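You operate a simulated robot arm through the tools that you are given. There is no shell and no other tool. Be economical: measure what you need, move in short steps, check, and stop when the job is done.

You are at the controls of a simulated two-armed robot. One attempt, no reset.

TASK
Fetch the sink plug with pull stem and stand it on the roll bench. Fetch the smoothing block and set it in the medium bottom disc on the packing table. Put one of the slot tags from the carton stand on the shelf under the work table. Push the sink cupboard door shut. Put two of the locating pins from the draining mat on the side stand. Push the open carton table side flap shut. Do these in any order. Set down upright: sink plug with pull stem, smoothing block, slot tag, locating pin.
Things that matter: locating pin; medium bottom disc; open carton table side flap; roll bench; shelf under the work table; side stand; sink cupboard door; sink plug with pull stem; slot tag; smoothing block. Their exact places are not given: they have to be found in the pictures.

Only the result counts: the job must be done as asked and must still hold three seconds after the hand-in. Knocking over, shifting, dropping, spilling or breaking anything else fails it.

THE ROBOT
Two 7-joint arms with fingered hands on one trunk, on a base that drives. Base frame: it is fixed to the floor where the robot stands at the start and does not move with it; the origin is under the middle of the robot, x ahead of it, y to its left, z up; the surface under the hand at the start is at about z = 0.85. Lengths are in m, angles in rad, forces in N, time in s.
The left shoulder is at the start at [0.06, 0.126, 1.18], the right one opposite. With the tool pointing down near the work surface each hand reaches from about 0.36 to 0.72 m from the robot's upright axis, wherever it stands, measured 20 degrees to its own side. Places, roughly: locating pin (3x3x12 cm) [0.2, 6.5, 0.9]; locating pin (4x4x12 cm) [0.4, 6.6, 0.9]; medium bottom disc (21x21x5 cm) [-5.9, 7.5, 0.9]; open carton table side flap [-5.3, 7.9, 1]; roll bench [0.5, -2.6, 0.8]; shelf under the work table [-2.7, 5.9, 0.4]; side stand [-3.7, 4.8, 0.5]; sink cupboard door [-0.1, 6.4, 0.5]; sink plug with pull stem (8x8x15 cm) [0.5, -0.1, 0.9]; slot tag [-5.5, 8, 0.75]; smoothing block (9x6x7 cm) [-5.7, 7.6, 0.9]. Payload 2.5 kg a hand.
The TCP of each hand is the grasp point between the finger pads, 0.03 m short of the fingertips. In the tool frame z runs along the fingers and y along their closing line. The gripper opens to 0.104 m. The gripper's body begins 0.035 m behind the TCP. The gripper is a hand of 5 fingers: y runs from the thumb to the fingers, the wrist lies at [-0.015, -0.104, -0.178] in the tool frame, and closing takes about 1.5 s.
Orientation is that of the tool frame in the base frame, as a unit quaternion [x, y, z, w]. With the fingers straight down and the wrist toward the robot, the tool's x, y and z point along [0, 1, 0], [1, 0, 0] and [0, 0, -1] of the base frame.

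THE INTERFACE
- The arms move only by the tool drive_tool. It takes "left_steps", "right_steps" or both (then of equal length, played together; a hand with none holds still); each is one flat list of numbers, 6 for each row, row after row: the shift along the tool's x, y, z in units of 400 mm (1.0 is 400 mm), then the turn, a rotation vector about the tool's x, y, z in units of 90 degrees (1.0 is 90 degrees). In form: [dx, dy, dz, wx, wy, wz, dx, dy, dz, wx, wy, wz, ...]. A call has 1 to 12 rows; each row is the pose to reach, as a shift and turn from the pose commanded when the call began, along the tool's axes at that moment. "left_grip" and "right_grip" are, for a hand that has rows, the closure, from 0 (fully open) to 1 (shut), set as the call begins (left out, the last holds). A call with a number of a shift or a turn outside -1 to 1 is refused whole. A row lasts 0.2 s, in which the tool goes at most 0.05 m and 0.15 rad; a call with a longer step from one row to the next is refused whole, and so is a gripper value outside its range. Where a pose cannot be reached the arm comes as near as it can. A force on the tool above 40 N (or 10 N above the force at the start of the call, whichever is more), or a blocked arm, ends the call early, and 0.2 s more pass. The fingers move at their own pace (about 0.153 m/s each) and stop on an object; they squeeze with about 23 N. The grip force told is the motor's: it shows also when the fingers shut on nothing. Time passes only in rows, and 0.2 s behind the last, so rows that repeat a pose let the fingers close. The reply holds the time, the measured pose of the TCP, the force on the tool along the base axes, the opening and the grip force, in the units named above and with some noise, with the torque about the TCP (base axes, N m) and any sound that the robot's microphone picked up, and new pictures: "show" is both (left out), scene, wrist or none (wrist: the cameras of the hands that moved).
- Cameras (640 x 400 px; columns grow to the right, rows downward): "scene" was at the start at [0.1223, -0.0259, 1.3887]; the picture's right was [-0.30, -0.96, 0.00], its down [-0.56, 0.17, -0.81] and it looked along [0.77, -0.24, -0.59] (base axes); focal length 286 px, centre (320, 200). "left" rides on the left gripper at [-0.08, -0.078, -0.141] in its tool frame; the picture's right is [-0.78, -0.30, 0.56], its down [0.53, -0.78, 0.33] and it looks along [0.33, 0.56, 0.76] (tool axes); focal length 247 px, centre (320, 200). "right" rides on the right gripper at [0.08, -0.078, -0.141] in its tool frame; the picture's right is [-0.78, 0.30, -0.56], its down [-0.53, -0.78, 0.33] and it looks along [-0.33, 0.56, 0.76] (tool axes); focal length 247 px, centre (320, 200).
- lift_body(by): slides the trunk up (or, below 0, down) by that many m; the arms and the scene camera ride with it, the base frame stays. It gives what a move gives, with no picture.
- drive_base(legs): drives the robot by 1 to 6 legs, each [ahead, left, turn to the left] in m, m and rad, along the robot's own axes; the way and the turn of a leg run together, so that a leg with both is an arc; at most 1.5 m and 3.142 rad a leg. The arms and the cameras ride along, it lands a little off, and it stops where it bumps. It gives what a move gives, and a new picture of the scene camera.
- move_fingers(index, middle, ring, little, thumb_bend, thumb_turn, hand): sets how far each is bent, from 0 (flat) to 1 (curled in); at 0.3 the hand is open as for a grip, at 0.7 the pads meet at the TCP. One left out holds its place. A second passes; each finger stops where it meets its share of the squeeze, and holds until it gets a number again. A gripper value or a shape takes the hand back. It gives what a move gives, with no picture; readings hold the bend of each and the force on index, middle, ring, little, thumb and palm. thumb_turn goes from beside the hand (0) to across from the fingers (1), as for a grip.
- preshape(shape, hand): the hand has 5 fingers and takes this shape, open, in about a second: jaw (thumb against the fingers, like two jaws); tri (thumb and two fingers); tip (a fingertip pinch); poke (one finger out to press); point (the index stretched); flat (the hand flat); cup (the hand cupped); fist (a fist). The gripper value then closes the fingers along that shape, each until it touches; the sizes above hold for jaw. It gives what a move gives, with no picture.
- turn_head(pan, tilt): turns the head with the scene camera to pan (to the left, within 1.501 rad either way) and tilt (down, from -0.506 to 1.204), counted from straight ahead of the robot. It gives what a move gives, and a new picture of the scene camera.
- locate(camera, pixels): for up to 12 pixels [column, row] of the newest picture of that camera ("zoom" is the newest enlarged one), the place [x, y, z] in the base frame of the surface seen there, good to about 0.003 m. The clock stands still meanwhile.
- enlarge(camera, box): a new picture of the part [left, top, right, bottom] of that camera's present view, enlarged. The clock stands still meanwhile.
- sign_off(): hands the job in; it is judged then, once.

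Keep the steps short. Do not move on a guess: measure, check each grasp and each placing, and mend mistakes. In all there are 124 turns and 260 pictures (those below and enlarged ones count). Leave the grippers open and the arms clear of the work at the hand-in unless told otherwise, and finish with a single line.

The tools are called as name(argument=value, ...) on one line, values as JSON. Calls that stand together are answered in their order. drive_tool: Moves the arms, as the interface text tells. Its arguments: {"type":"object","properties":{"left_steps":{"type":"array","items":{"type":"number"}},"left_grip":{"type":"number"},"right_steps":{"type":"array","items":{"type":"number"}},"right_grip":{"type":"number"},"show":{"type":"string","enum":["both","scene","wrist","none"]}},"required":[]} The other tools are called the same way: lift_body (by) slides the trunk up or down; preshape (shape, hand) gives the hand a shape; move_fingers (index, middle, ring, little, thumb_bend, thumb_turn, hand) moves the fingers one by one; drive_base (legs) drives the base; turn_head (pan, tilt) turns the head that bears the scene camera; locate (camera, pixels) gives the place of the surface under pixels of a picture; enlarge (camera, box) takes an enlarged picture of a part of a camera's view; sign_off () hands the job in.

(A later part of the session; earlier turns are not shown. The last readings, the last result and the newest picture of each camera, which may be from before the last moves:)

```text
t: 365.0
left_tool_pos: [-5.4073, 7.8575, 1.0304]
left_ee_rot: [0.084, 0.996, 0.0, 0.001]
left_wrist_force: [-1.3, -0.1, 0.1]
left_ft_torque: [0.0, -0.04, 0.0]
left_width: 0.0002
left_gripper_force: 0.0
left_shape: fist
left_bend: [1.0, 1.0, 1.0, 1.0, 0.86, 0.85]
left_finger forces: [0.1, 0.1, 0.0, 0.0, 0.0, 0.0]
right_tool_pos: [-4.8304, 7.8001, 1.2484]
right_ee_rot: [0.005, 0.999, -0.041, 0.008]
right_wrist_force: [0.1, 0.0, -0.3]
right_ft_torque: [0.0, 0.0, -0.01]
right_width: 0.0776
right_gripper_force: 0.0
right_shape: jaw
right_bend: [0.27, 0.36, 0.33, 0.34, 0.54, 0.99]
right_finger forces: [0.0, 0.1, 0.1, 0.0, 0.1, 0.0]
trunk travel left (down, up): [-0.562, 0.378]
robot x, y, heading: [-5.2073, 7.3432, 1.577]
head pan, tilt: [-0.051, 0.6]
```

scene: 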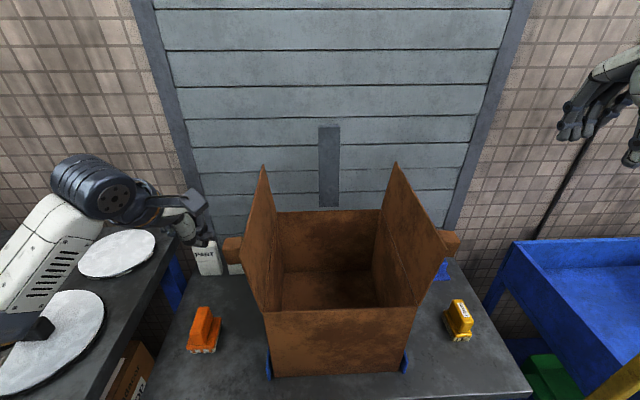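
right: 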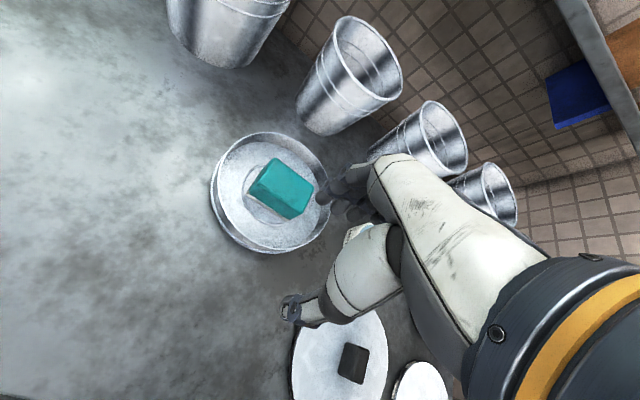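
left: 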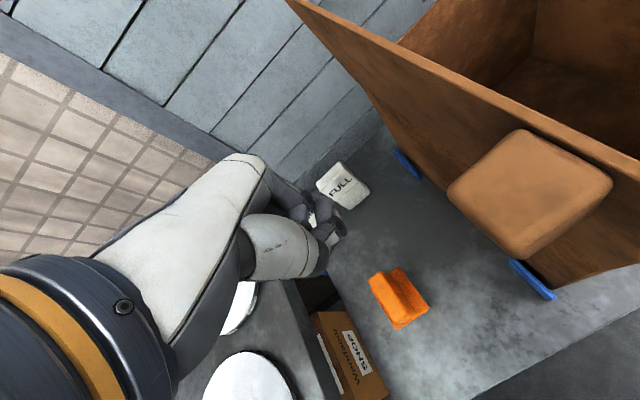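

The fist is beside the flap, with the camera box above its top edge. I'll sweep towards +x.

drive_tool(left_steps=[-0.1, 0.017, 0, 0, 0, 0, -0.2, 0.034, 0, 0, 0, 0, -0.3, 0.051, 0, 0, 0, 0, -0.39, 0.066, 0, 0, 0, 0, -0.47, 0.08, 0, 0, 0, 0, -0.53, 0.09, 0, 0, 0, 0])

```text
t: 366.4
left_tool_pos: [-5.1917, 7.8575, 1.0294]
left_ee_rot: [0.083, 0.997, 0.001, 0.0]
left_wrist_force: [-0.3, 0.0, 0.0]
left_ft_torque: [0.01, 0.01, 0.0]
left_width: 0.0
left_gripper_force: 0.0
left_shape: fist
left_bend: [1.0, 1.0, 1.0, 1.0, 0.86, 0.85]
left_finger forces: [0.0, 0.1, 0.0, 0.0, 0.0, 0.0]
right_tool_pos: [-4.8301, 7.8005, 1.2473]
right_ee_rot: [0.005, 0.999, -0.04, 0.008]
right_wrist_force: [-1.0, 0.8, -0.2]
right_ft_torque: [0.02, 0.02, 0.02]
right_width: 0.0777
right_gripper_force: 0.2
right_shape: jaw
right_bend: [0.27, 0.36, 0.33, 0.34, 0.54, 0.99]
right_finger forces: [0.1, 0.0, 0.1, 0.0, 0.0, 0.1]
trunk travel left (down, up): [-0.562, 0.378]
robot x, y, heading: [-5.2023, 7.3442, 1.576]
head pan, tilt: [-0.051, 0.6]
```

scene: 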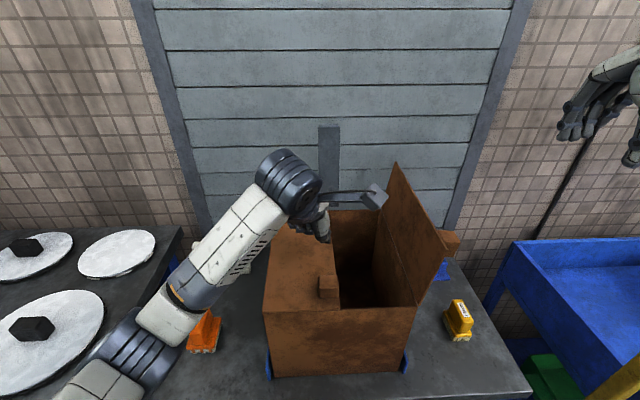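
left: 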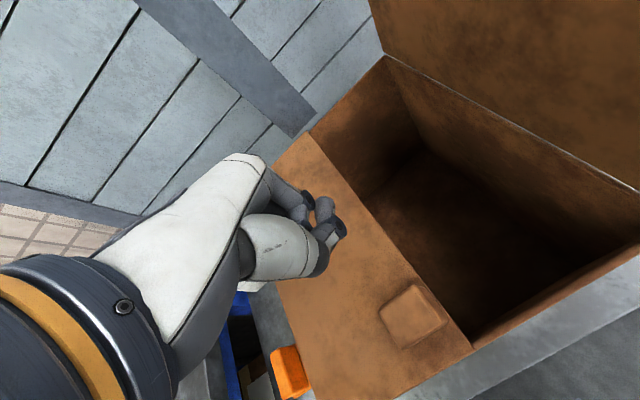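

The flap has folded over. I'll check whether it lies level.

locate(camera="scene", pixels=[[272, 290], [335, 295], [300, 270], [320, 240], [285, 260], [325, 278], [330, 265], [300, 330]])

enlarge(camera="scene", box=[240, 170, 460, 340])

```text
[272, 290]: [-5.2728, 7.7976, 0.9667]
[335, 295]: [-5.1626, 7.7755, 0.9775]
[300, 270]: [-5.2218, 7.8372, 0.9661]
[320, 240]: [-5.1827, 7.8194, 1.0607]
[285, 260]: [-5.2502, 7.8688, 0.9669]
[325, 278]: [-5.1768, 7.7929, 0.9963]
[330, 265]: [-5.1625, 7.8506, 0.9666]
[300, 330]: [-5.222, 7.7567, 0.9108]
```

```text
2.35 times, centred on (350, 255) of scene
```

zoom: 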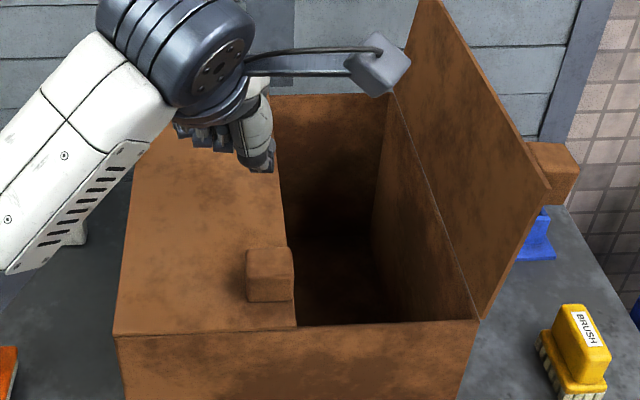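

The flap lies flat (z 0.966 everywhere), so it's shut. I'll lift the hand straight up, open it to the jaw shape, and move up for the tags.

drive_tool(left_steps=[0, 0, -0.1, 0, 0, 0, 0, 0, -0.2, 0, 0, 0, 0, 0, -0.3, 0, 0, 0, 0, 0, -0.4, 0, 0, 0, 0.1, 0, -0.46, 0, 0, 0, 0.2, 0, -0.5, 0, 0, 0, 0.3, 0, -0.5, 0, 0, 0, 0.4, 0, -0.5, 0, 0, 0, 0.5, 0, -0.5, 0, 0, 0, 0.58, 0, -0.5, 0, 0, 0], show="none")

preshape(hand="left", shape="jaw")

drive_base(legs=[[0.1, 0, 0]])

drive_tool(left_steps=[0, 0, 0, 0, 0, 0], show="wrist")

```text
t: 368.6
left_tool_pos: [-5.4198, 7.8967, 1.2292]
left_ee_rot: [0.084, 0.996, 0.001, 0.0]
left_wrist_force: [-0.6, -0.1, 0.5]
left_ft_torque: [0.01, 0.0, -0.01]
left_width: 0.0
left_gripper_force: 0.0
left_shape: fist
left_bend: [1.0, 1.0, 1.0, 1.0, 0.86, 0.85]
left_finger forces: [0.0, 0.0, 0.0, 0.1, 0.0, 0.0]
right_tool_pos: [-4.8303, 7.7995, 1.2473]
right_ee_rot: [0.005, 0.999, -0.041, 0.009]
right_wrist_force: [-0.3, -0.1, 0.6]
right_ft_torque: [0.02, 0.0, 0.03]
right_width: 0.0777
right_gripper_force: 0.1
right_shape: jaw
right_bend: [0.27, 0.36, 0.33, 0.34, 0.54, 0.99]
right_finger forces: [0.0, 0.1, 0.0, 0.0, 0.0, 0.0]
trunk travel left (down, up): [-0.562, 0.378]
robot x, y, heading: [-5.2028, 7.3423, 1.574]
head pan, tilt: [-0.051, 0.6]
```

```text
t: 369.5
left_tool_pos: [-5.4192, 7.8962, 1.231]
left_ee_rot: [0.084, 0.996, 0.0, 0.001]
left_wrist_force: [-0.3, 0.9, -0.8]
left_ft_torque: [0.0, -0.01, 0.02]
left_width: 0.1034
left_gripper_force: 0.1
left_shape: jaw
left_bend: [0.3, 0.3, 0.3, 0.3, 0.3, 0.97]
left_finger forces: [0.0, 0.0, 0.0, 0.0, 0.0, 0.0]
right_tool_pos: [-4.8301, 7.8004, 1.2461]
right_ee_rot: [0.005, 0.999, -0.04, 0.008]
right_wrist_force: [-0.4, -1.0, 0.1]
right_ft_torque: [0.0, -0.01, 0.03]
right_width: 0.0777
right_gripper_force: 0.0
right_shape: jaw
right_bend: [0.27, 0.36, 0.33, 0.34, 0.54, 0.99]
right_finger forces: [0.0, 0.0, 0.0, 0.0, 0.0, 0.0]
trunk travel left (down, up): [-0.562, 0.378]
robot x, y, heading: [-5.2053, 7.3436, 1.574]
head pan, tilt: [-0.051, 0.6]
```

```text
t: 370.6
left_tool_pos: [-5.4191, 7.9969, 1.2293]
left_ee_rot: [0.085, 0.996, -0.001, 0.001]
left_wrist_force: [0.9, 0.0, 0.0]
left_ft_torque: [-0.06, -0.01, 0.01]
left_width: 0.1036
left_gripper_force: 0.0
left_shape: jaw
left_bend: [0.3, 0.3, 0.3, 0.3, 0.3, 0.97]
left_finger forces: [0.0, 0.0, 0.1, 0.0, 0.0, 0.0]
right_tool_pos: [-4.829, 7.8993, 1.2464]
right_ee_rot: [0.005, 0.999, -0.041, 0.008]
right_wrist_force: [-0.3, 0.8, -0.5]
right_ft_torque: [-0.05, -0.04, 0.0]
right_width: 0.0777
right_gripper_force: 0.0
right_shape: jaw
right_bend: [0.27, 0.36, 0.33, 0.34, 0.54, 0.99]
right_finger forces: [0.1, 0.1, 0.0, 0.0, 0.1, 0.1]
trunk travel left (down, up): [-0.562, 0.378]
robot x, y, heading: [-5.2051, 7.4422, 1.573]
head pan, tilt: [-0.051, 0.6]
```

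scene: 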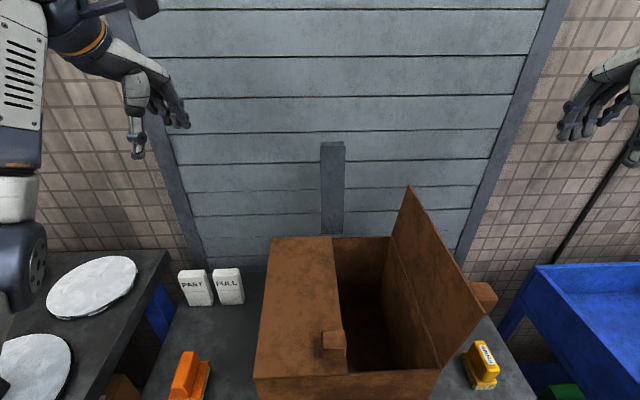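

```text
t: 371.0
left_tool_pos: [-5.4195, 7.9966, 1.2306]
left_ee_rot: [0.085, 0.996, 0.001, 0.001]
left_wrist_force: [-0.1, 0.9, 0.1]
left_ft_torque: [0.0, 0.01, 0.03]
left_width: 0.1036
left_gripper_force: 0.0
left_shape: jaw
left_bend: [0.3, 0.3, 0.3, 0.3, 0.3, 0.97]
left_finger forces: [0.1, 0.1, 0.0, 0.0, 0.0, 0.1]
right_tool_pos: [-4.8295, 7.8992, 1.2477]
right_ee_rot: [0.005, 0.999, -0.04, 0.008]
right_wrist_force: [0.4, -0.1, 0.4]
right_ft_torque: [-0.02, -0.04, -0.02]
right_width: 0.0778
right_gripper_force: 0.1
right_shape: jaw
right_bend: [0.27, 0.36, 0.33, 0.34, 0.54, 0.99]
right_finger forces: [0.0, 0.1, 0.1, 0.0, 0.0, 0.1]
trunk travel left (down, up): [-0.562, 0.378]
robot x, y, heading: [-5.2047, 7.4402, 1.572]
head pan, tilt: [-0.051, 0.6]
```

left: 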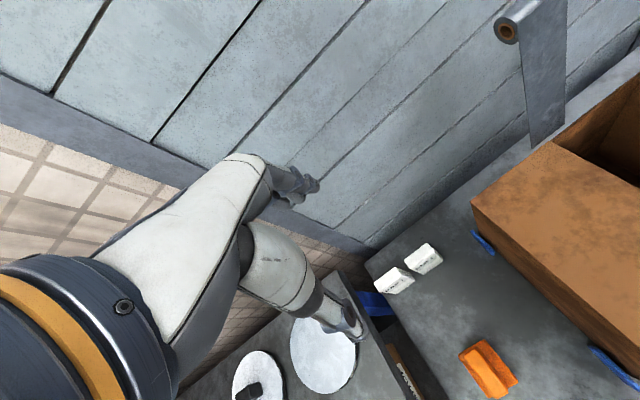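

I'll measure the tags from both cameras.

locate(camera="scene", pixels=[[228, 273], [216, 273], [240, 272], [229, 295], [229, 301], [196, 285], [208, 285]])

enlarge(camera="left", box=[350, 220, 470, 310])

locate(camera="zoom", pixels=[[285, 150], [395, 105], [430, 140], [475, 190], [330, 185], [130, 265], [240, 225], [320, 285], [375, 145], [390, 260]])

```text
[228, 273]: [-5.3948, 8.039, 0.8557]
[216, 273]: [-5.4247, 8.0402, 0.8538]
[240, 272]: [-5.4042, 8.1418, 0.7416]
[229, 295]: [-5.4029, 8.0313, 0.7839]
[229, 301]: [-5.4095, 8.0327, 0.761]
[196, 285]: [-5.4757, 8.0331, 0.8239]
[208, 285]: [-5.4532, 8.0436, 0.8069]
```

```text
4.44 times, centred on (410, 265) of left
```

zoom: 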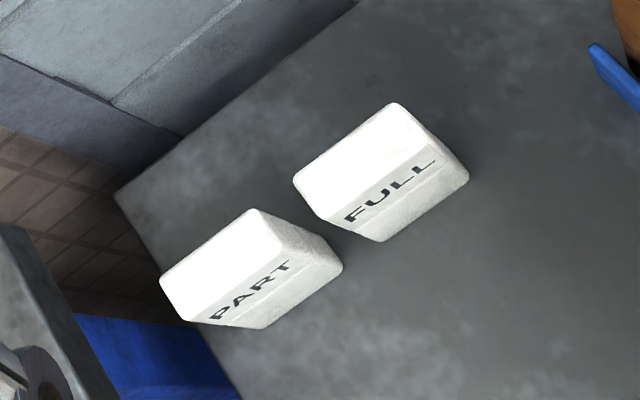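

```text
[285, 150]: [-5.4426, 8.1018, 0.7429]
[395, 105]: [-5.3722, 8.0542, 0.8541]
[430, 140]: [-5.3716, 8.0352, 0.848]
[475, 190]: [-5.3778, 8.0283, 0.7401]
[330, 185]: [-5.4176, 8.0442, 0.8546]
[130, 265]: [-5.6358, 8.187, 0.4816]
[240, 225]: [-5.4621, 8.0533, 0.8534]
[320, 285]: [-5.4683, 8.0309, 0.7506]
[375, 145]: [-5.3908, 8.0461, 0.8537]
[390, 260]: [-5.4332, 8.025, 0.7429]
```

FULL tag: centre (-5.398,8.045), 6 cm in x, 3 cm in y, top 0.8545. To stay clear of PART I'll use the three-finger shape. I'll lower the trunk 0.15 and align above it with yaw 0.

preshape(hand="left", shape="tri")

drive_tool(left_steps=[-0.016, 0.065, 0, 0, 0, -0.054, -0.03, 0.131, 0, 0, 0, -0.108, -0.03, 0.131, 0, 0, 0, -0.108], left_grip=0, show="none")

lift_body(by=-0.15)

drive_tool(left_steps=[0, 0, 0.1, 0, 0, 0, 0, 0, 0.2, 0, 0, 0, 0, 0, 0.3, 0, 0, 0, 0, 0, 0.3, 0, 0, 0])

```text
t: 371.9
left_tool_pos: [-5.4199, 7.9959, 1.2303]
left_ee_rot: [0.084, 0.996, 0.001, 0.001]
left_wrist_force: [-0.5, -0.1, 0.8]
left_ft_torque: [0.02, -0.01, 0.02]
left_width: 0.1037
left_gripper_force: 0.1
left_shape: tri
left_bend: [0.3, 0.3, 0.99, 0.99, 0.3, 0.97]
left_finger forces: [0.0, 0.1, 0.0, 0.1, 0.0, 0.0]
right_tool_pos: [-4.828, 7.9004, 1.247]
right_ee_rot: [0.005, 0.999, -0.04, 0.008]
right_wrist_force: [-0.3, -0.6, -0.2]
right_ft_torque: [-0.06, 0.04, 0.03]
right_width: 0.0779
right_gripper_force: 0.1
right_shape: jaw
right_bend: [0.27, 0.36, 0.33, 0.34, 0.54, 0.99]
right_finger forces: [0.1, 0.0, 0.0, 0.0, 0.0, 0.0]
trunk travel left (down, up): [-0.562, 0.378]
robot x, y, heading: [-5.2064, 7.4442, 1.573]
head pan, tilt: [-0.051, 0.6]
```

```text
t: 372.7
left_tool_pos: [-5.3991, 8.0451, 1.2302]
left_ee_rot: [0.0, 1.0, 0.001, 0.001]
left_wrist_force: [-0.3, -0.1, -0.3]
left_ft_torque: [-0.01, 0.0, -0.03]
left_width: 0.1038
left_gripper_force: 0.0
left_shape: tri
left_bend: [0.3, 0.3, 0.99, 0.99, 0.3, 0.97]
left_finger forces: [0.0, 0.0, 0.1, 0.1, 0.0, 0.0]
right_tool_pos: [-4.8298, 7.8991, 1.247]
right_ee_rot: [0.005, 0.999, -0.039, 0.009]
right_wrist_force: [-0.3, -0.4, 0.6]
right_ft_torque: [0.01, -0.01, 0.02]
right_width: 0.0777
right_gripper_force: 0.0
right_shape: jaw
right_bend: [0.27, 0.36, 0.33, 0.34, 0.54, 0.99]
right_finger forces: [0.1, 0.0, 0.0, 0.0, 0.0, 0.0]
trunk travel left (down, up): [-0.562, 0.378]
robot x, y, heading: [-5.203, 7.444, 1.576]
head pan, tilt: [-0.051, 0.6]
```

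```text
t: 374.5
left_tool_pos: [-5.3995, 8.0458, 1.081]
left_ee_rot: [0.0, 1.0, 0.002, 0.002]
left_wrist_force: [-0.6, 0.2, -0.1]
left_ft_torque: [-0.02, 0.02, 0.0]
left_width: 0.1039
left_gripper_force: 0.1
left_shape: tri
left_bend: [0.3, 0.3, 0.99, 0.99, 0.3, 0.97]
left_finger forces: [0.1, 0.1, 0.0, 0.0, 0.0, 0.0]
right_tool_pos: [-4.8302, 7.899, 1.0976]
right_ee_rot: [0.005, 0.999, -0.04, 0.008]
right_wrist_force: [0.2, -0.6, 1.6]
right_ft_torque: [-0.01, 0.01, 0.03]
right_width: 0.0779
right_gripper_force: 0.1
right_shape: jaw
right_bend: [0.27, 0.36, 0.33, 0.34, 0.54, 0.99]
right_finger forces: [0.0, 0.0, 0.0, 0.0, 0.0, 0.0]
trunk travel left (down, up): [-0.412, 0.528]
robot x, y, heading: [-5.2053, 7.4434, 1.572]
head pan, tilt: [-0.051, 0.6]
```

```text
t: 375.5
left_tool_pos: [-5.3973, 8.0451, 0.9613]
left_ee_rot: [-0.001, 1.0, 0.002, 0.0]
left_wrist_force: [0.1, -0.1, 0.4]
left_ft_torque: [-0.03, 0.0, -0.02]
left_width: 0.1038
left_gripper_force: 0.0
left_shape: tri
left_bend: [0.3, 0.3, 0.99, 0.99, 0.3, 0.97]
left_finger forces: [0.0, 0.0, 0.1, 0.0, 0.1, 0.0]
right_tool_pos: [-4.8297, 7.8988, 1.0973]
right_ee_rot: [0.005, 0.999, -0.041, 0.008]
right_wrist_force: [-0.4, -0.2, 1.1]
right_ft_torque: [-0.01, 0.04, -0.03]
right_width: 0.0778
right_gripper_force: 0.1
right_shape: jaw
right_bend: [0.27, 0.36, 0.33, 0.34, 0.54, 0.99]
right_finger forces: [0.1, 0.1, 0.0, 0.0, 0.0, 0.0]
trunk travel left (down, up): [-0.412, 0.528]
robot x, y, heading: [-5.2078, 7.438, 1.574]
head pan, tilt: [-0.051, 0.6]
```

scene: 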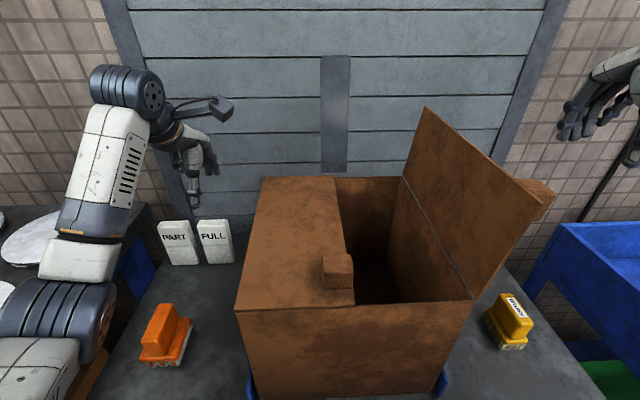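
left: 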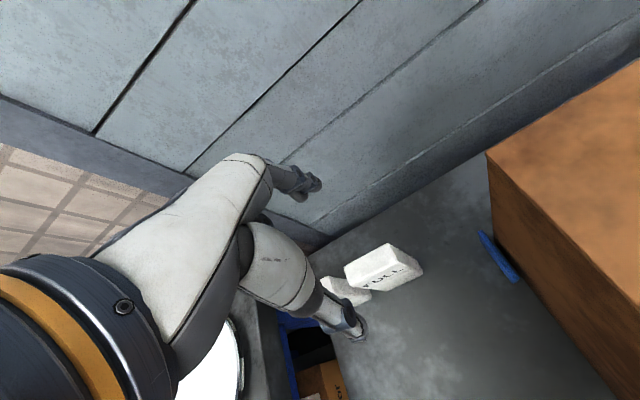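

The TCP projects onto FULL's top at about (373,261). I'll lower 0.133 m and close.

drive_tool(left_steps=[0, 0, 0.1, 0, 0, 0, 0, 0, 0.2, 0, 0, 0, 0, 0, 0.29, 0, 0, 0, 0, 0, 0.333, 0, 0, 0, 0, 0, 0.333, 0, 0, 0], show="wrist")

drive_tool(left_steps=[0, 0, 0, 0, 0, 0, 0, 0, 0, 0, 0, 0, 0, 0, 0, 0, 0, 0, 0, 0, 0, 0, 0, 0, 0, 0, 0, 0, 0, 0, 0, 0, 0, 0, 0, 0, 0, 0, 0, 0, 0, 0], left_grip=1, show="wrist")

```text
t: 376.7
left_tool_pos: [-5.4014, 8.0475, 0.8393]
left_ee_rot: [-0.001, 1.0, 0.016, 0.0]
left_wrist_force: [-5.7, 6.1, 38.7]
left_ft_torque: [0.27, 1.05, -0.16]
left_width: 0.104
left_gripper_force: 0.1
left_shape: tri
left_bend: [0.3, 0.3, 1.0, 0.99, 0.3, 0.97]
left_finger forces: [0.0, 0.0, 40.9, 0.0, 0.1, 0.1]
right_tool_pos: [-4.83, 7.8967, 1.0978]
right_ee_rot: [0.004, 0.999, -0.039, 0.008]
right_wrist_force: [-0.3, -0.7, 0.8]
right_ft_torque: [-0.02, 0.03, 0.0]
right_width: 0.0779
right_gripper_force: 0.0
right_shape: jaw
right_bend: [0.27, 0.36, 0.33, 0.34, 0.54, 0.99]
right_finger forces: [0.0, 0.1, 0.0, 0.1, 0.1, 0.1]
trunk travel left (down, up): [-0.412, 0.528]
robot x, y, heading: [-5.2052, 7.4436, 1.577]
head pan, tilt: [-0.051, 0.6]
```

left: 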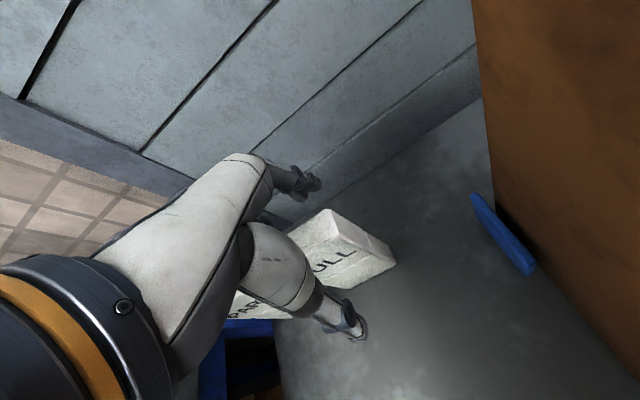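

```text
t: 378.3
left_tool_pos: [-5.3995, 8.0472, 0.8395]
left_ee_rot: [0.0, 1.0, 0.016, 0.0]
left_wrist_force: [-10.9, 5.3, 39.8]
left_ft_torque: [0.25, 1.05, -0.16]
left_width: 0.0185
left_gripper_force: 23.1
left_shape: tri
left_bend: [0.73, 0.63, 1.0, 1.0, 0.74, 1.0]
left_finger forces: [10.0, 9.6, 43.6, 0.0, 21.1, 0.1]
right_tool_pos: [-4.8295, 7.8958, 1.0991]
right_ee_rot: [0.005, 0.999, -0.038, 0.008]
right_wrist_force: [0.4, -0.9, -0.3]
right_ft_torque: [0.0, -0.01, 0.03]
right_width: 0.0779
right_gripper_force: 0.0
right_shape: jaw
right_bend: [0.27, 0.36, 0.33, 0.34, 0.54, 0.99]
right_finger forces: [0.1, 0.1, 0.0, 0.1, 0.0, 0.0]
trunk travel left (down, up): [-0.412, 0.528]
robot x, y, heading: [-5.2055, 7.4437, 1.577]
head pan, tilt: [-0.051, 0.6]
```

left: 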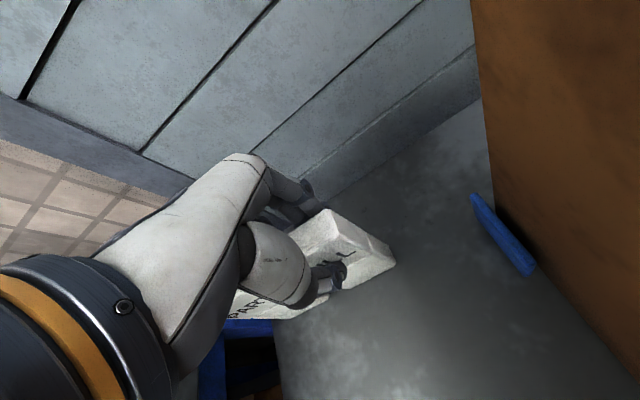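

The curled ring finger presses on the tag top (43 N). I'll re-grip: open, rise to about z=0.852 and close again, so nothing presses from above.

drive_tool(left_steps=[0, 0, -0.03, 0, 0, 0, 0, 0, -0.03, 0, 0, 0, 0, 0, -0.03, 0, 0, 0, 0, 0, -0.03, 0, 0, 0, 0, 0, -0.062, 0, 0, 0, 0, 0, -0.062, 0, 0, 0], left_grip=0, show="wrist")

```text
t: 379.7
left_tool_pos: [-5.3983, 8.045, 0.851]
left_ee_rot: [0.0, 1.0, -0.002, 0.002]
left_wrist_force: [1.7, 0.6, 0.2]
left_ft_torque: [-0.01, -0.01, 0.02]
left_width: 0.1037
left_gripper_force: 0.1
left_shape: tri
left_bend: [0.3, 0.3, 0.99, 0.99, 0.3, 0.98]
left_finger forces: [0.0, 0.0, 0.0, 0.1, 0.1, 0.0]
right_tool_pos: [-4.8295, 7.8991, 1.0961]
right_ee_rot: [0.005, 0.999, -0.04, 0.008]
right_wrist_force: [0.0, 0.1, 0.0]
right_ft_torque: [0.01, 0.01, 0.0]
right_width: 0.0779
right_gripper_force: 0.1
right_shape: jaw
right_bend: [0.27, 0.36, 0.33, 0.34, 0.54, 0.99]
right_finger forces: [0.0, 0.0, 0.1, 0.0, 0.1, 0.1]
trunk travel left (down, up): [-0.412, 0.528]
robot x, y, heading: [-5.2088, 7.4446, 1.572]
head pan, tilt: [-0.051, 0.6]
```

left: 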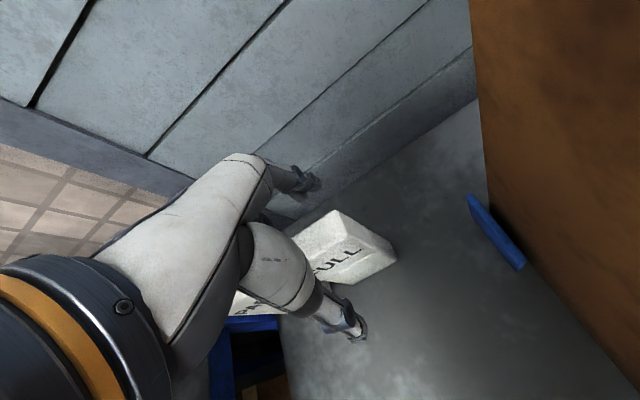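

drive_tool(left_steps=[0, 0, 0.01, 0, 0, 0, 0, 0, 0.01, 0, 0, 0, 0, 0, 0.01, 0, 0, 0, 0, 0, 0.01, 0, 0, 0, 0, 0, 0.01, 0, 0, 0, 0, 0, 0.01, 0, 0, 0, 0, 0, 0.01, 0, 0, 0], left_grip=1, show="none")

drive_tool(left_steps=[0, 0, -0.04, 0, 0, 0, 0, 0, -0.1, 0, 0, 0, 0, 0, -0.2, 0, 0, 0, 0, 0, -0.3, 0, 0, 0, 0, 0, -0.4, 0, 0, 0], show="both")

```text
t: 381.3
left_tool_pos: [-5.4001, 8.0458, 0.8487]
left_ee_rot: [0.0, 1.0, 0.0, 0.001]
left_wrist_force: [-0.2, 0.8, -0.3]
left_ft_torque: [0.01, 0.03, 0.02]
left_width: 0.0184
left_gripper_force: 23.2
left_shape: tri
left_bend: [0.73, 0.6, 1.0, 1.0, 0.74, 1.0]
left_finger forces: [10.5, 10.2, 0.1, 0.0, 20.7, 0.0]
right_tool_pos: [-4.8314, 7.8998, 1.0975]
right_ee_rot: [0.004, 0.999, -0.04, 0.008]
right_wrist_force: [0.9, -0.3, -0.4]
right_ft_torque: [0.04, 0.01, -0.04]
right_width: 0.0778
right_gripper_force: 0.0
right_shape: jaw
right_bend: [0.27, 0.36, 0.33, 0.34, 0.54, 0.99]
right_finger forces: [0.1, 0.0, 0.0, 0.0, 0.1, 0.0]
trunk travel left (down, up): [-0.412, 0.528]
robot x, y, heading: [-5.2028, 7.4424, 1.575]
head pan, tilt: [-0.051, 0.6]
```

```text
t: 382.5
left_tool_pos: [-5.3974, 8.045, 1.007]
left_ee_rot: [0.0, 1.0, 0.001, 0.001]
left_wrist_force: [-0.2, -0.3, -0.2]
left_ft_torque: [0.0, -0.01, 0.0]
left_width: 0.0184
left_gripper_force: 23.0
left_shape: tri
left_bend: [0.73, 0.6, 1.0, 1.0, 0.74, 1.0]
left_finger forces: [10.6, 10.2, 0.0, 0.1, 20.6, 0.0]
right_tool_pos: [-4.8297, 7.8982, 1.0982]
right_ee_rot: [0.005, 0.999, -0.04, 0.007]
right_wrist_force: [-0.4, 0.7, 0.5]
right_ft_torque: [0.02, -0.03, -0.01]
right_width: 0.0778
right_gripper_force: 0.0
right_shape: jaw
right_bend: [0.27, 0.36, 0.33, 0.34, 0.54, 0.99]
right_finger forces: [0.0, 0.1, 0.0, 0.0, 0.0, 0.0]
trunk travel left (down, up): [-0.412, 0.528]
robot x, y, heading: [-5.2083, 7.4441, 1.573]
head pan, tilt: [-0.051, 0.6]
```

scene: 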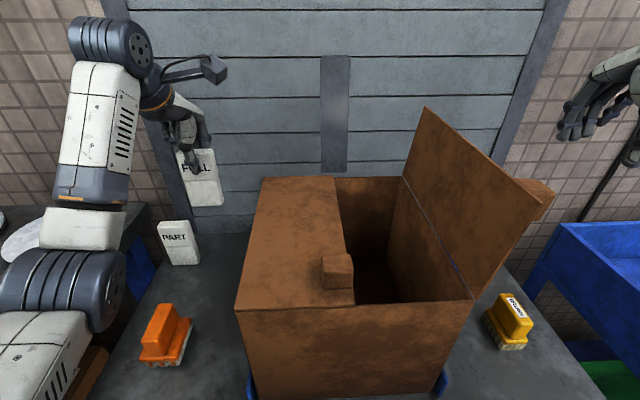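
left: 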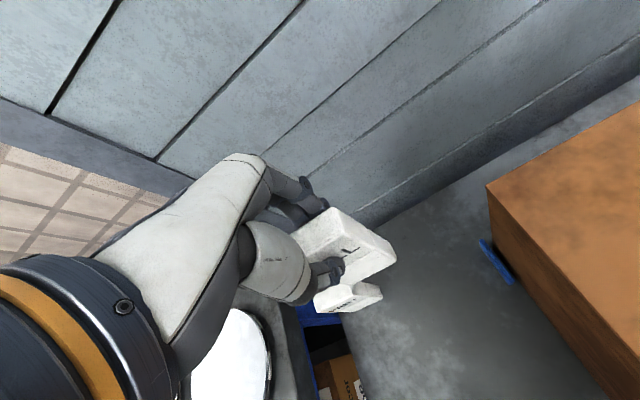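

FULL is lifted and upright (its bottom is 0.106 below the TCP). Turns are running short, so I'll batch: raise the trunk, back out, drive along the passage, and face the work table's shelf from the +y side.

lift_body(by=0.25)

drive_base(legs=[[-0.5, 0, 0], [0, 0, -1.573], [1.2, 0, 0], [1.1, 0, 0], [0, 0, -1.57]])

turn_head(pan=0, tilt=0.8)

```text
t: 385.1
left_tool_pos: [-5.3986, 8.0456, 1.2584]
left_ee_rot: [0.0, 1.0, 0.0, 0.0]
left_wrist_force: [-0.5, 0.0, -0.1]
left_ft_torque: [-0.01, 0.02, -0.01]
left_width: 0.0186
left_gripper_force: 23.6
left_shape: tri
left_bend: [0.73, 0.6, 1.0, 1.0, 0.74, 1.0]
left_finger forces: [10.5, 10.2, 0.1, 0.1, 20.6, 0.0]
right_tool_pos: [-4.8297, 7.8988, 1.3472]
right_ee_rot: [0.006, 0.999, -0.04, 0.007]
right_wrist_force: [-0.6, -0.7, -0.6]
right_ft_torque: [0.02, -0.01, -0.01]
right_width: 0.0778
right_gripper_force: 0.0
right_shape: jaw
right_bend: [0.27, 0.36, 0.33, 0.34, 0.54, 0.99]
right_finger forces: [0.0, 0.0, 0.0, 0.0, 0.0, 0.0]
trunk travel left (down, up): [-0.662, 0.278]
robot x, y, heading: [-5.2059, 7.4467, 1.574]
head pan, tilt: [-0.051, 0.6]
```

```text
t: 406.6
left_tool_pos: [-2.7144, 6.3396, 1.2574]
left_ee_rot: [1.0, 0.003, -0.001, -0.001]
left_wrist_force: [0.4, 0.4, -1.5]
left_ft_torque: [-0.01, 0.02, -0.01]
left_width: 0.0182
left_gripper_force: 23.2
left_shape: tri
left_bend: [0.73, 0.6, 1.0, 1.0, 0.74, 1.0]
left_finger forces: [10.1, 10.0, 0.0, 0.0, 20.2, 0.0]
right_tool_pos: [-3.2831, 6.4824, 1.3469]
right_ee_rot: [0.999, -0.004, -0.008, -0.04]
right_wrist_force: [-0.3, -1.0, -0.5]
right_ft_torque: [-0.04, -0.01, -0.02]
right_width: 0.0779
right_gripper_force: 0.0
right_shape: jaw
right_bend: [0.27, 0.36, 0.33, 0.34, 0.54, 0.99]
right_finger forces: [0.0, 0.0, 0.0, 0.0, 0.0, 0.0]
trunk travel left (down, up): [-0.662, 0.278]
robot x, y, heading: [-2.91, 6.9433, -1.567]
head pan, tilt: [-0.051, 0.6]
```

scene: 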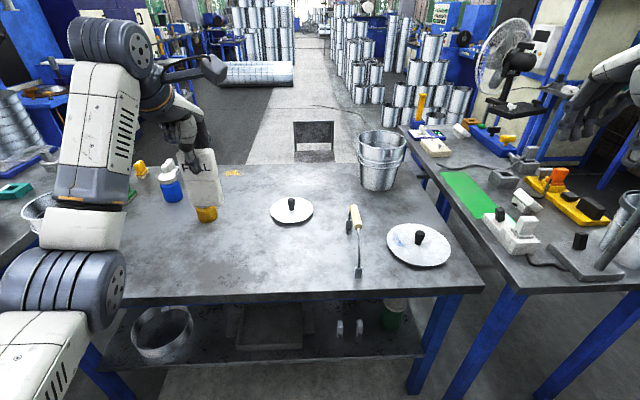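

```text
t: 407.3
left_tool_pos: [-2.7136, 6.3397, 1.2566]
left_ee_rot: [1.0, 0.003, -0.001, 0.0]
left_wrist_force: [0.4, 0.0, -1.3]
left_ft_torque: [0.02, 0.02, -0.01]
left_width: 0.0181
left_gripper_force: 22.9
left_shape: tri
left_bend: [0.73, 0.6, 1.0, 1.0, 0.74, 1.0]
left_finger forces: [10.2, 10.0, 0.0, 0.0, 20.2, 0.0]
right_tool_pos: [-3.2838, 6.4821, 1.3474]
right_ee_rot: [0.999, -0.002, -0.008, -0.04]
right_wrist_force: [0.1, -0.2, 0.7]
right_ft_torque: [0.02, 0.0, 0.01]
right_width: 0.0776
right_gripper_force: 0.1
right_shape: jaw
right_bend: [0.27, 0.36, 0.33, 0.34, 0.54, 0.99]
right_finger forces: [0.1, 0.0, 0.1, 0.0, 0.1, 0.0]
trunk travel left (down, up): [-0.662, 0.278]
robot x, y, heading: [-2.9103, 6.9407, -1.558]
head pan, tilt: [0.0, 0.799]
```

scene: 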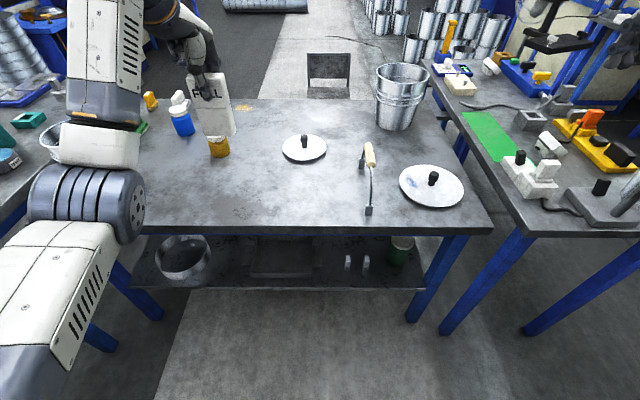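

I see the shelf below the table at rows 240–288, with free space at (225,275). I'll measure it.

locate(camera="scene", pixels=[[228, 270], [228, 284], [228, 255], [210, 260], [185, 278], [255, 270], [300, 278], [330, 280], [250, 228], [250, 240], [347, 265], [150, 235]])

enlarge(camera="scene", box=[120, 215, 440, 325])

```text
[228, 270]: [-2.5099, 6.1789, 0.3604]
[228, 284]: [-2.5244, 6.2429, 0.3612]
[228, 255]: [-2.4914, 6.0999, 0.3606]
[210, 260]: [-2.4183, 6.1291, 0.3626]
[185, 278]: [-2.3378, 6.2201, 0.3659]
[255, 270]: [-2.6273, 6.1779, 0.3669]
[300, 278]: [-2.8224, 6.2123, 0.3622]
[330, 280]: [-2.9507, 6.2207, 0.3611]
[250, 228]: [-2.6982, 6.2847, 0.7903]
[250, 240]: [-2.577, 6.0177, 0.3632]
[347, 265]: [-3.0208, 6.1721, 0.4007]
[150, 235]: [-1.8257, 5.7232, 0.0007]
```

```text
2.00 times, centred on (280, 270) of scene
```

zoom: 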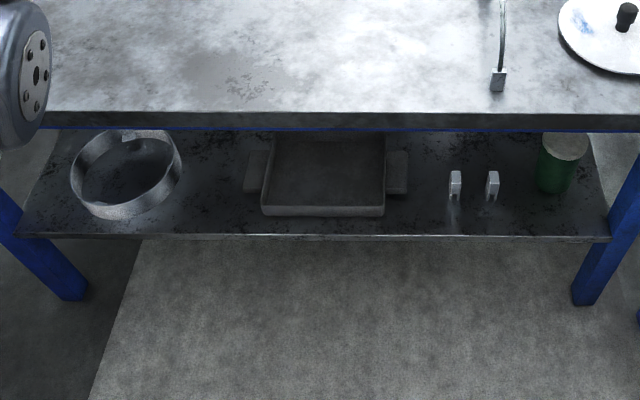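

The shelf is at z=0.362, front edge y≈6.245, and the gap between bowl and box is centred near x=-2.49. Plan: pull both hands back, strafe left 0.222, lower the trunk 0.6, lower the left arm outside the table, and then slide in.

drive_tool(left_steps=[0, -0.09, 0, 0, 0, 0, 0, -0.175, 0, 0, 0, 0, 0, -0.175, 0, 0, 0, 0], right_steps=[0, -0.1, 0, 0, 0, 0, 0, -0.2, 0, 0, 0, 0, 0, -0.275, 0, 0, 0, 0], show="none")

drive_base(legs=[[0, 0.222, 0]])

lift_body(by=-0.4)

lift_body(by=-0.2)

turn_head(pan=0.15, tilt=0.55)

```text
t: 408.1
left_tool_pos: [-2.7141, 6.4104, 1.2591]
left_ee_rot: [1.0, 0.004, 0.001, 0.0]
left_wrist_force: [-0.1, -1.2, -0.1]
left_ft_torque: [-0.02, -0.01, -0.01]
left_width: 0.0182
left_gripper_force: 22.7
left_shape: tri
left_bend: [0.73, 0.6, 1.0, 1.0, 0.74, 1.0]
left_finger forces: [10.3, 10.0, 0.0, 0.1, 20.2, 0.1]
right_tool_pos: [-3.2855, 6.5911, 1.3446]
right_ee_rot: [0.999, -0.001, 0.001, -0.052]
right_wrist_force: [0.4, 0.4, 0.5]
right_ft_torque: [-0.01, -0.02, 0.02]
right_width: 0.0779
right_gripper_force: 0.1
right_shape: jaw
right_bend: [0.27, 0.36, 0.33, 0.34, 0.54, 0.99]
right_finger forces: [0.0, 0.1, 0.1, 0.0, 0.0, 0.0]
trunk travel left (down, up): [-0.662, 0.278]
robot x, y, heading: [-2.9078, 6.9388, -1.56]
head pan, tilt: [0.0, 0.799]
```

```text
t: 409.8
left_tool_pos: [-2.4916, 6.4109, 1.2583]
left_ee_rot: [1.0, 0.003, -0.001, 0.001]
left_wrist_force: [0.0, 0.0, -0.9]
left_ft_torque: [0.01, -0.03, -0.01]
left_width: 0.0181
left_gripper_force: 23.7
left_shape: tri
left_bend: [0.73, 0.6, 1.0, 1.0, 0.74, 1.0]
left_finger forces: [10.3, 10.1, 0.0, 0.1, 20.2, 0.1]
right_tool_pos: [-3.0622, 6.5907, 1.3476]
right_ee_rot: [0.999, 0.001, 0.002, -0.048]
right_wrist_force: [0.2, 1.1, -0.6]
right_ft_torque: [0.0, 0.0, -0.02]
right_width: 0.0777
right_gripper_force: 0.0
right_shape: jaw
right_bend: [0.27, 0.36, 0.33, 0.34, 0.54, 0.99]
right_finger forces: [0.0, 0.1, 0.0, 0.2, 0.0, 0.0]
trunk travel left (down, up): [-0.662, 0.278]
robot x, y, heading: [-2.6896, 6.9415, -1.561]
head pan, tilt: [0.0, 0.799]
```

scene: 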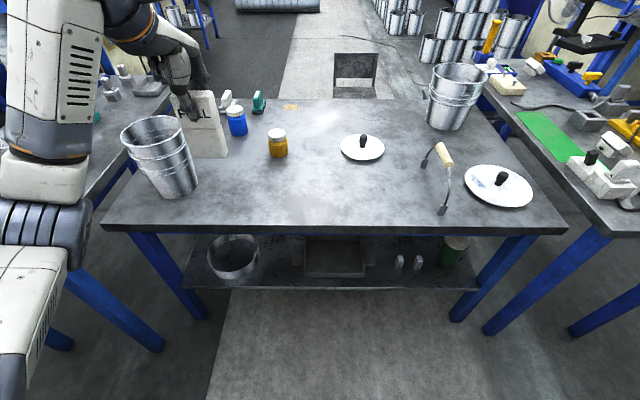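

```text
t: 413.6
left_tool_pos: [-2.4922, 6.4108, 0.8588]
left_ee_rot: [1.0, 0.004, -0.001, 0.001]
left_wrist_force: [0.5, -1.0, -0.9]
left_ft_torque: [0.01, 0.01, 0.01]
left_width: 0.018
left_gripper_force: 23.1
left_shape: tri
left_bend: [0.73, 0.6, 1.0, 1.0, 0.74, 1.0]
left_finger forces: [10.4, 10.0, 0.0, 0.0, 20.3, 0.0]
right_tool_pos: [-3.0624, 6.591, 0.9469]
right_ee_rot: [0.999, 0.0, 0.003, -0.047]
right_wrist_force: [0.2, 0.5, -0.2]
right_ft_torque: [0.0, 0.02, 0.0]
right_width: 0.0778
right_gripper_force: 0.1
right_shape: jaw
right_bend: [0.27, 0.36, 0.33, 0.34, 0.54, 0.99]
right_finger forces: [0.0, 0.0, 0.1, 0.1, 0.0, 0.0]
trunk travel left (down, up): [-0.262, 0.678]
robot x, y, heading: [-2.6888, 6.9429, -1.566]
head pan, tilt: [0.0, 0.799]
```

```text
t: 415.8
left_tool_pos: [-2.4935, 6.4114, 0.6577]
left_ee_rot: [1.0, 0.003, -0.001, 0.0]
left_wrist_force: [0.2, -0.5, -0.6]
left_ft_torque: [0.0, 0.01, 0.02]
left_width: 0.0182
left_gripper_force: 23.4
left_shape: tri
left_bend: [0.73, 0.6, 1.0, 1.0, 0.74, 1.0]
left_finger forces: [10.2, 9.9, 0.0, 0.1, 20.2, 0.0]
right_tool_pos: [-3.0633, 6.5917, 0.7481]
right_ee_rot: [0.999, 0.001, 0.002, -0.048]
right_wrist_force: [-0.3, -0.1, 0.4]
right_ft_torque: [-0.04, 0.01, 0.01]
right_width: 0.078
right_gripper_force: 0.0
right_shape: jaw
right_bend: [0.27, 0.36, 0.33, 0.34, 0.54, 0.99]
right_finger forces: [0.0, 0.1, 0.0, 0.0, 0.0, 0.1]
trunk travel left (down, up): [-0.062, 0.878]
robot x, y, heading: [-2.6868, 6.943, -1.557]
head pan, tilt: [0.0, 0.799]
```

```text
t: 416.5
left_tool_pos: [-2.4924, 6.411, 0.6582]
left_ee_rot: [1.0, 0.004, -0.001, 0.001]
left_wrist_force: [-0.3, 0.3, -1.4]
left_ft_torque: [-0.01, -0.01, 0.01]
left_width: 0.018
left_gripper_force: 23.6
left_shape: tri
left_bend: [0.73, 0.6, 1.0, 1.0, 0.74, 1.0]
left_finger forces: [10.3, 10.0, 0.0, 0.1, 20.2, 0.0]
right_tool_pos: [-3.0627, 6.5922, 0.7474]
right_ee_rot: [0.999, 0.001, 0.004, -0.047]
right_wrist_force: [0.0, -0.9, 0.0]
right_ft_torque: [-0.01, 0.02, 0.01]
right_width: 0.0777
right_gripper_force: 0.0
right_shape: jaw
right_bend: [0.27, 0.36, 0.33, 0.34, 0.54, 0.99]
right_finger forces: [0.0, 0.1, 0.1, 0.0, 0.0, 0.0]
trunk travel left (down, up): [-0.062, 0.878]
robot x, y, heading: [-2.6911, 6.9442, -1.561]
head pan, tilt: [0.15, 0.55]
```

scene: 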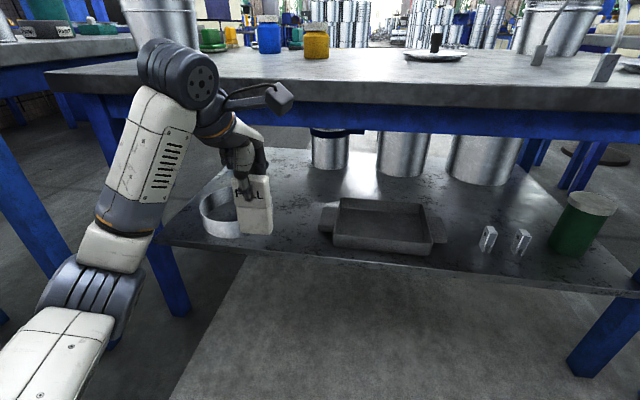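

The gap between bowl (220,210) and box (325,215) is clear. I'll lower the arm to TCP z≈0.485 and measure the gap and the beam height.

drive_tool(left_steps=[0, 0, 0.11, 0, 0, 0, 0, 0, 0.22, 0, 0, 0, 0, 0, 0.33, 0, 0, 0, 0, 0, 0.43, 0, 0, 0, 0, 0, 0.43, 0, 0, 0], show="both")

locate(camera="scene", pixels=[[320, 215], [330, 240], [322, 230], [200, 210], [300, 125], [300, 105], [275, 245], [295, 230], [285, 200], [290, 250], [350, 130], [250, 220]])

locate(camera="left", pixels=[[380, 260], [420, 230], [400, 200], [450, 250], [360, 220], [340, 290]])

```text
t: 417.7
left_tool_pos: [-2.492, 6.4123, 0.4859]
left_ee_rot: [1.0, 0.004, 0.0, 0.001]
left_wrist_force: [-0.1, 0.4, -0.6]
left_ft_torque: [-0.05, 0.03, 0.02]
left_width: 0.0179
left_gripper_force: 23.4
left_shape: tri
left_bend: [0.73, 0.6, 1.0, 1.0, 0.75, 1.0]
left_finger forces: [10.2, 10.0, 0.0, 0.0, 20.1, 0.0]
right_tool_pos: [-3.062, 6.5924, 0.747]
right_ee_rot: [0.999, 0.001, 0.003, -0.048]
right_wrist_force: [0.2, -0.6, -0.8]
right_ft_torque: [0.0, 0.04, -0.01]
right_width: 0.0778
right_gripper_force: 0.1
right_shape: jaw
right_bend: [0.27, 0.36, 0.33, 0.34, 0.54, 0.99]
right_finger forces: [0.0, 0.0, 0.0, 0.1, 0.0, 0.1]
trunk travel left (down, up): [-0.062, 0.878]
robot x, y, heading: [-2.6914, 6.9436, -1.558]
head pan, tilt: [0.15, 0.55]
```

scene: 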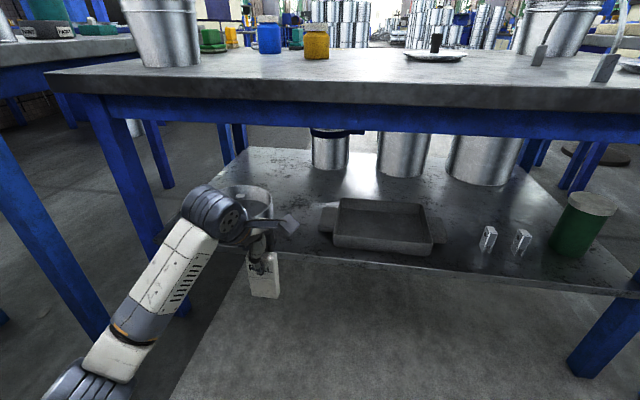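
left: 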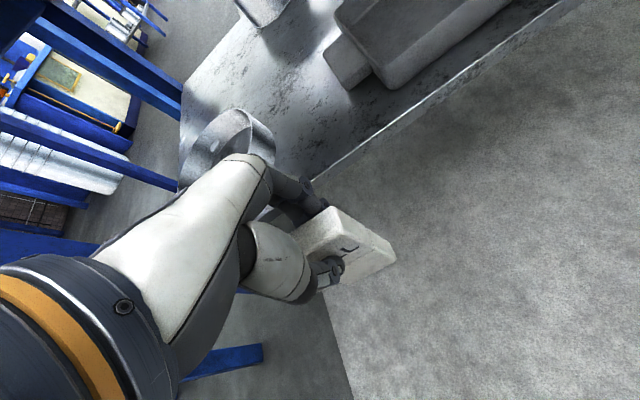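

```text
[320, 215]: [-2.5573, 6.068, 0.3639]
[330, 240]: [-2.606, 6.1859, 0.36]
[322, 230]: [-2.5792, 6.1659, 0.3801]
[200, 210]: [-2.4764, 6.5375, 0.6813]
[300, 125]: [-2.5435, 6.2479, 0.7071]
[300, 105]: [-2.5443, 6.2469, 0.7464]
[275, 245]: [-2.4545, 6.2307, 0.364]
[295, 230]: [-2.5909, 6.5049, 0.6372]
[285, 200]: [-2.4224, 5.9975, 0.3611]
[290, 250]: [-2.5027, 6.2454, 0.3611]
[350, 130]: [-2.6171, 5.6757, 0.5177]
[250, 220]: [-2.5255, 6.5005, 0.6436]
```

```text
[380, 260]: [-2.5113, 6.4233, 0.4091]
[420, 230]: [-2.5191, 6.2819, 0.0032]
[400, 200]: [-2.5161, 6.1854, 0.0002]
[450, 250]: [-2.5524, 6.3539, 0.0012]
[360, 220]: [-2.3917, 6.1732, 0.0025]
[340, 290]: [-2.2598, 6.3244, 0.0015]
```

The beam underside is at z≈0.705, the gap spans from about -2.42 to -2.557, and the tag bottom is 1.8 cm above shelf level. I'll drive ahead 0.147 and check the picture.

drive_base(legs=[[0.147, 0, 0]])

drive_tool(left_steps=[0, 0, 0, 0, 0, 0], show="wrist")

locate(camera="scene", pixels=[[268, 195], [272, 205], [270, 230], [265, 190], [230, 190], [320, 190], [310, 210]])

enlarge(camera="scene", box=[160, 90, 400, 300])

```text
t: 419.1
left_tool_pos: [-2.4907, 6.2646, 0.4855]
left_ee_rot: [1.0, 0.004, -0.001, 0.001]
left_wrist_force: [0.2, -0.4, -0.8]
left_ft_torque: [0.0, 0.02, 0.01]
left_width: 0.0181
left_gripper_force: 23.1
left_shape: tri
left_bend: [0.73, 0.6, 1.0, 1.0, 0.75, 1.0]
left_finger forces: [10.2, 10.0, 0.0, 0.0, 20.3, 0.0]
right_tool_pos: [-3.0606, 6.4465, 0.7479]
right_ee_rot: [0.999, 0.001, 0.004, -0.047]
right_wrist_force: [0.6, 0.6, -0.2]
right_ft_torque: [0.03, -0.02, -0.03]
right_width: 0.0777
right_gripper_force: 0.1
right_shape: jaw
right_bend: [0.27, 0.36, 0.33, 0.34, 0.54, 0.99]
right_finger forces: [0.0, 0.1, 0.1, 0.0, 0.1, 0.0]
trunk travel left (down, up): [-0.062, 0.878]
robot x, y, heading: [-2.6881, 6.7959, -1.565]
head pan, tilt: [0.15, 0.55]
```

scene: 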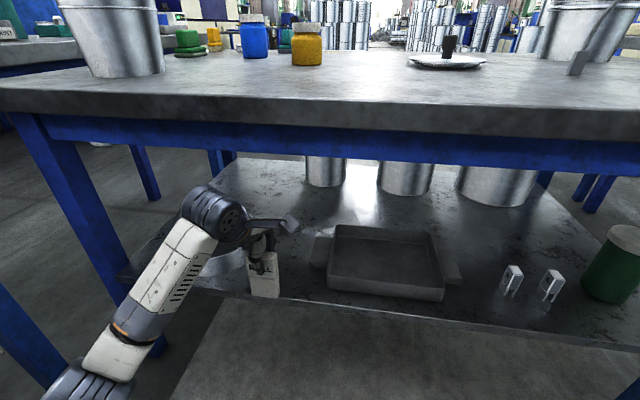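

```text
t: 419.5
left_tool_pos: [-2.4917, 6.2651, 0.4852]
left_ee_rot: [1.0, 0.004, -0.002, 0.001]
left_wrist_force: [-0.2, -1.0, -0.3]
left_ft_torque: [-0.02, 0.01, 0.03]
left_width: 0.0182
left_gripper_force: 22.7
left_shape: tri
left_bend: [0.73, 0.6, 1.0, 1.0, 0.75, 1.0]
left_finger forces: [10.2, 9.9, 0.0, 0.0, 20.3, 0.0]
right_tool_pos: [-3.0609, 6.4457, 0.7471]
right_ee_rot: [0.999, 0.001, 0.004, -0.046]
right_wrist_force: [-0.3, -0.1, -0.3]
right_ft_torque: [0.01, 0.01, -0.04]
right_width: 0.0782
right_gripper_force: 0.1
right_shape: jaw
right_bend: [0.27, 0.36, 0.33, 0.34, 0.54, 0.99]
right_finger forces: [0.0, 0.0, 0.0, 0.0, 0.0, 0.0]
trunk travel left (down, up): [-0.062, 0.878]
robot x, y, heading: [-2.687, 6.7942, -1.559]
head pan, tilt: [0.15, 0.55]
```

left: 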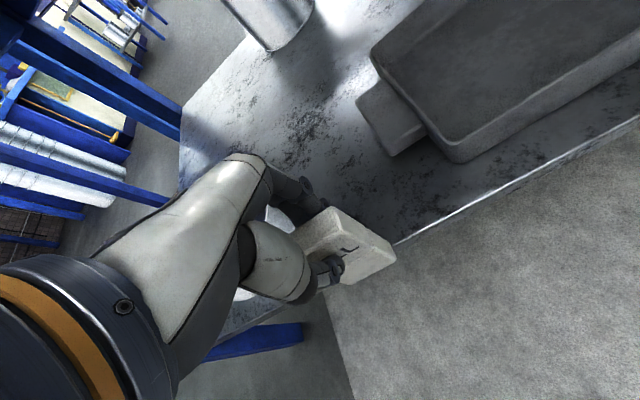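

```text
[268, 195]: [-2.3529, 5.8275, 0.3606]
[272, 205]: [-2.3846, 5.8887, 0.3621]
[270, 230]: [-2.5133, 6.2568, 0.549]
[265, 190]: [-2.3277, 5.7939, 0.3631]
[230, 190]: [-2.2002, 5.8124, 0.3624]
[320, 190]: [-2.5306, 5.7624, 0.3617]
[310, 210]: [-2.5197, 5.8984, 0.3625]
```

```text
1.90 times, centred on (280, 195) of scene
```

zoom: 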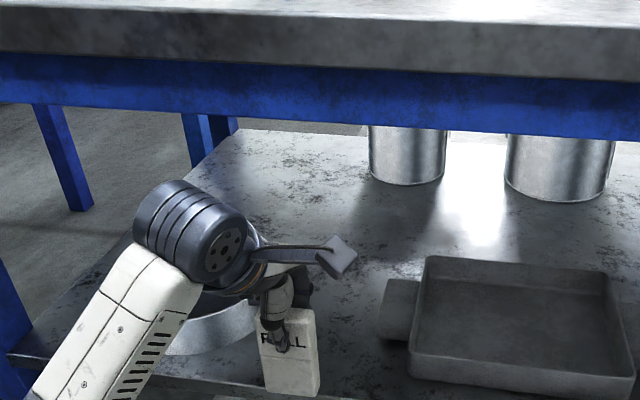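

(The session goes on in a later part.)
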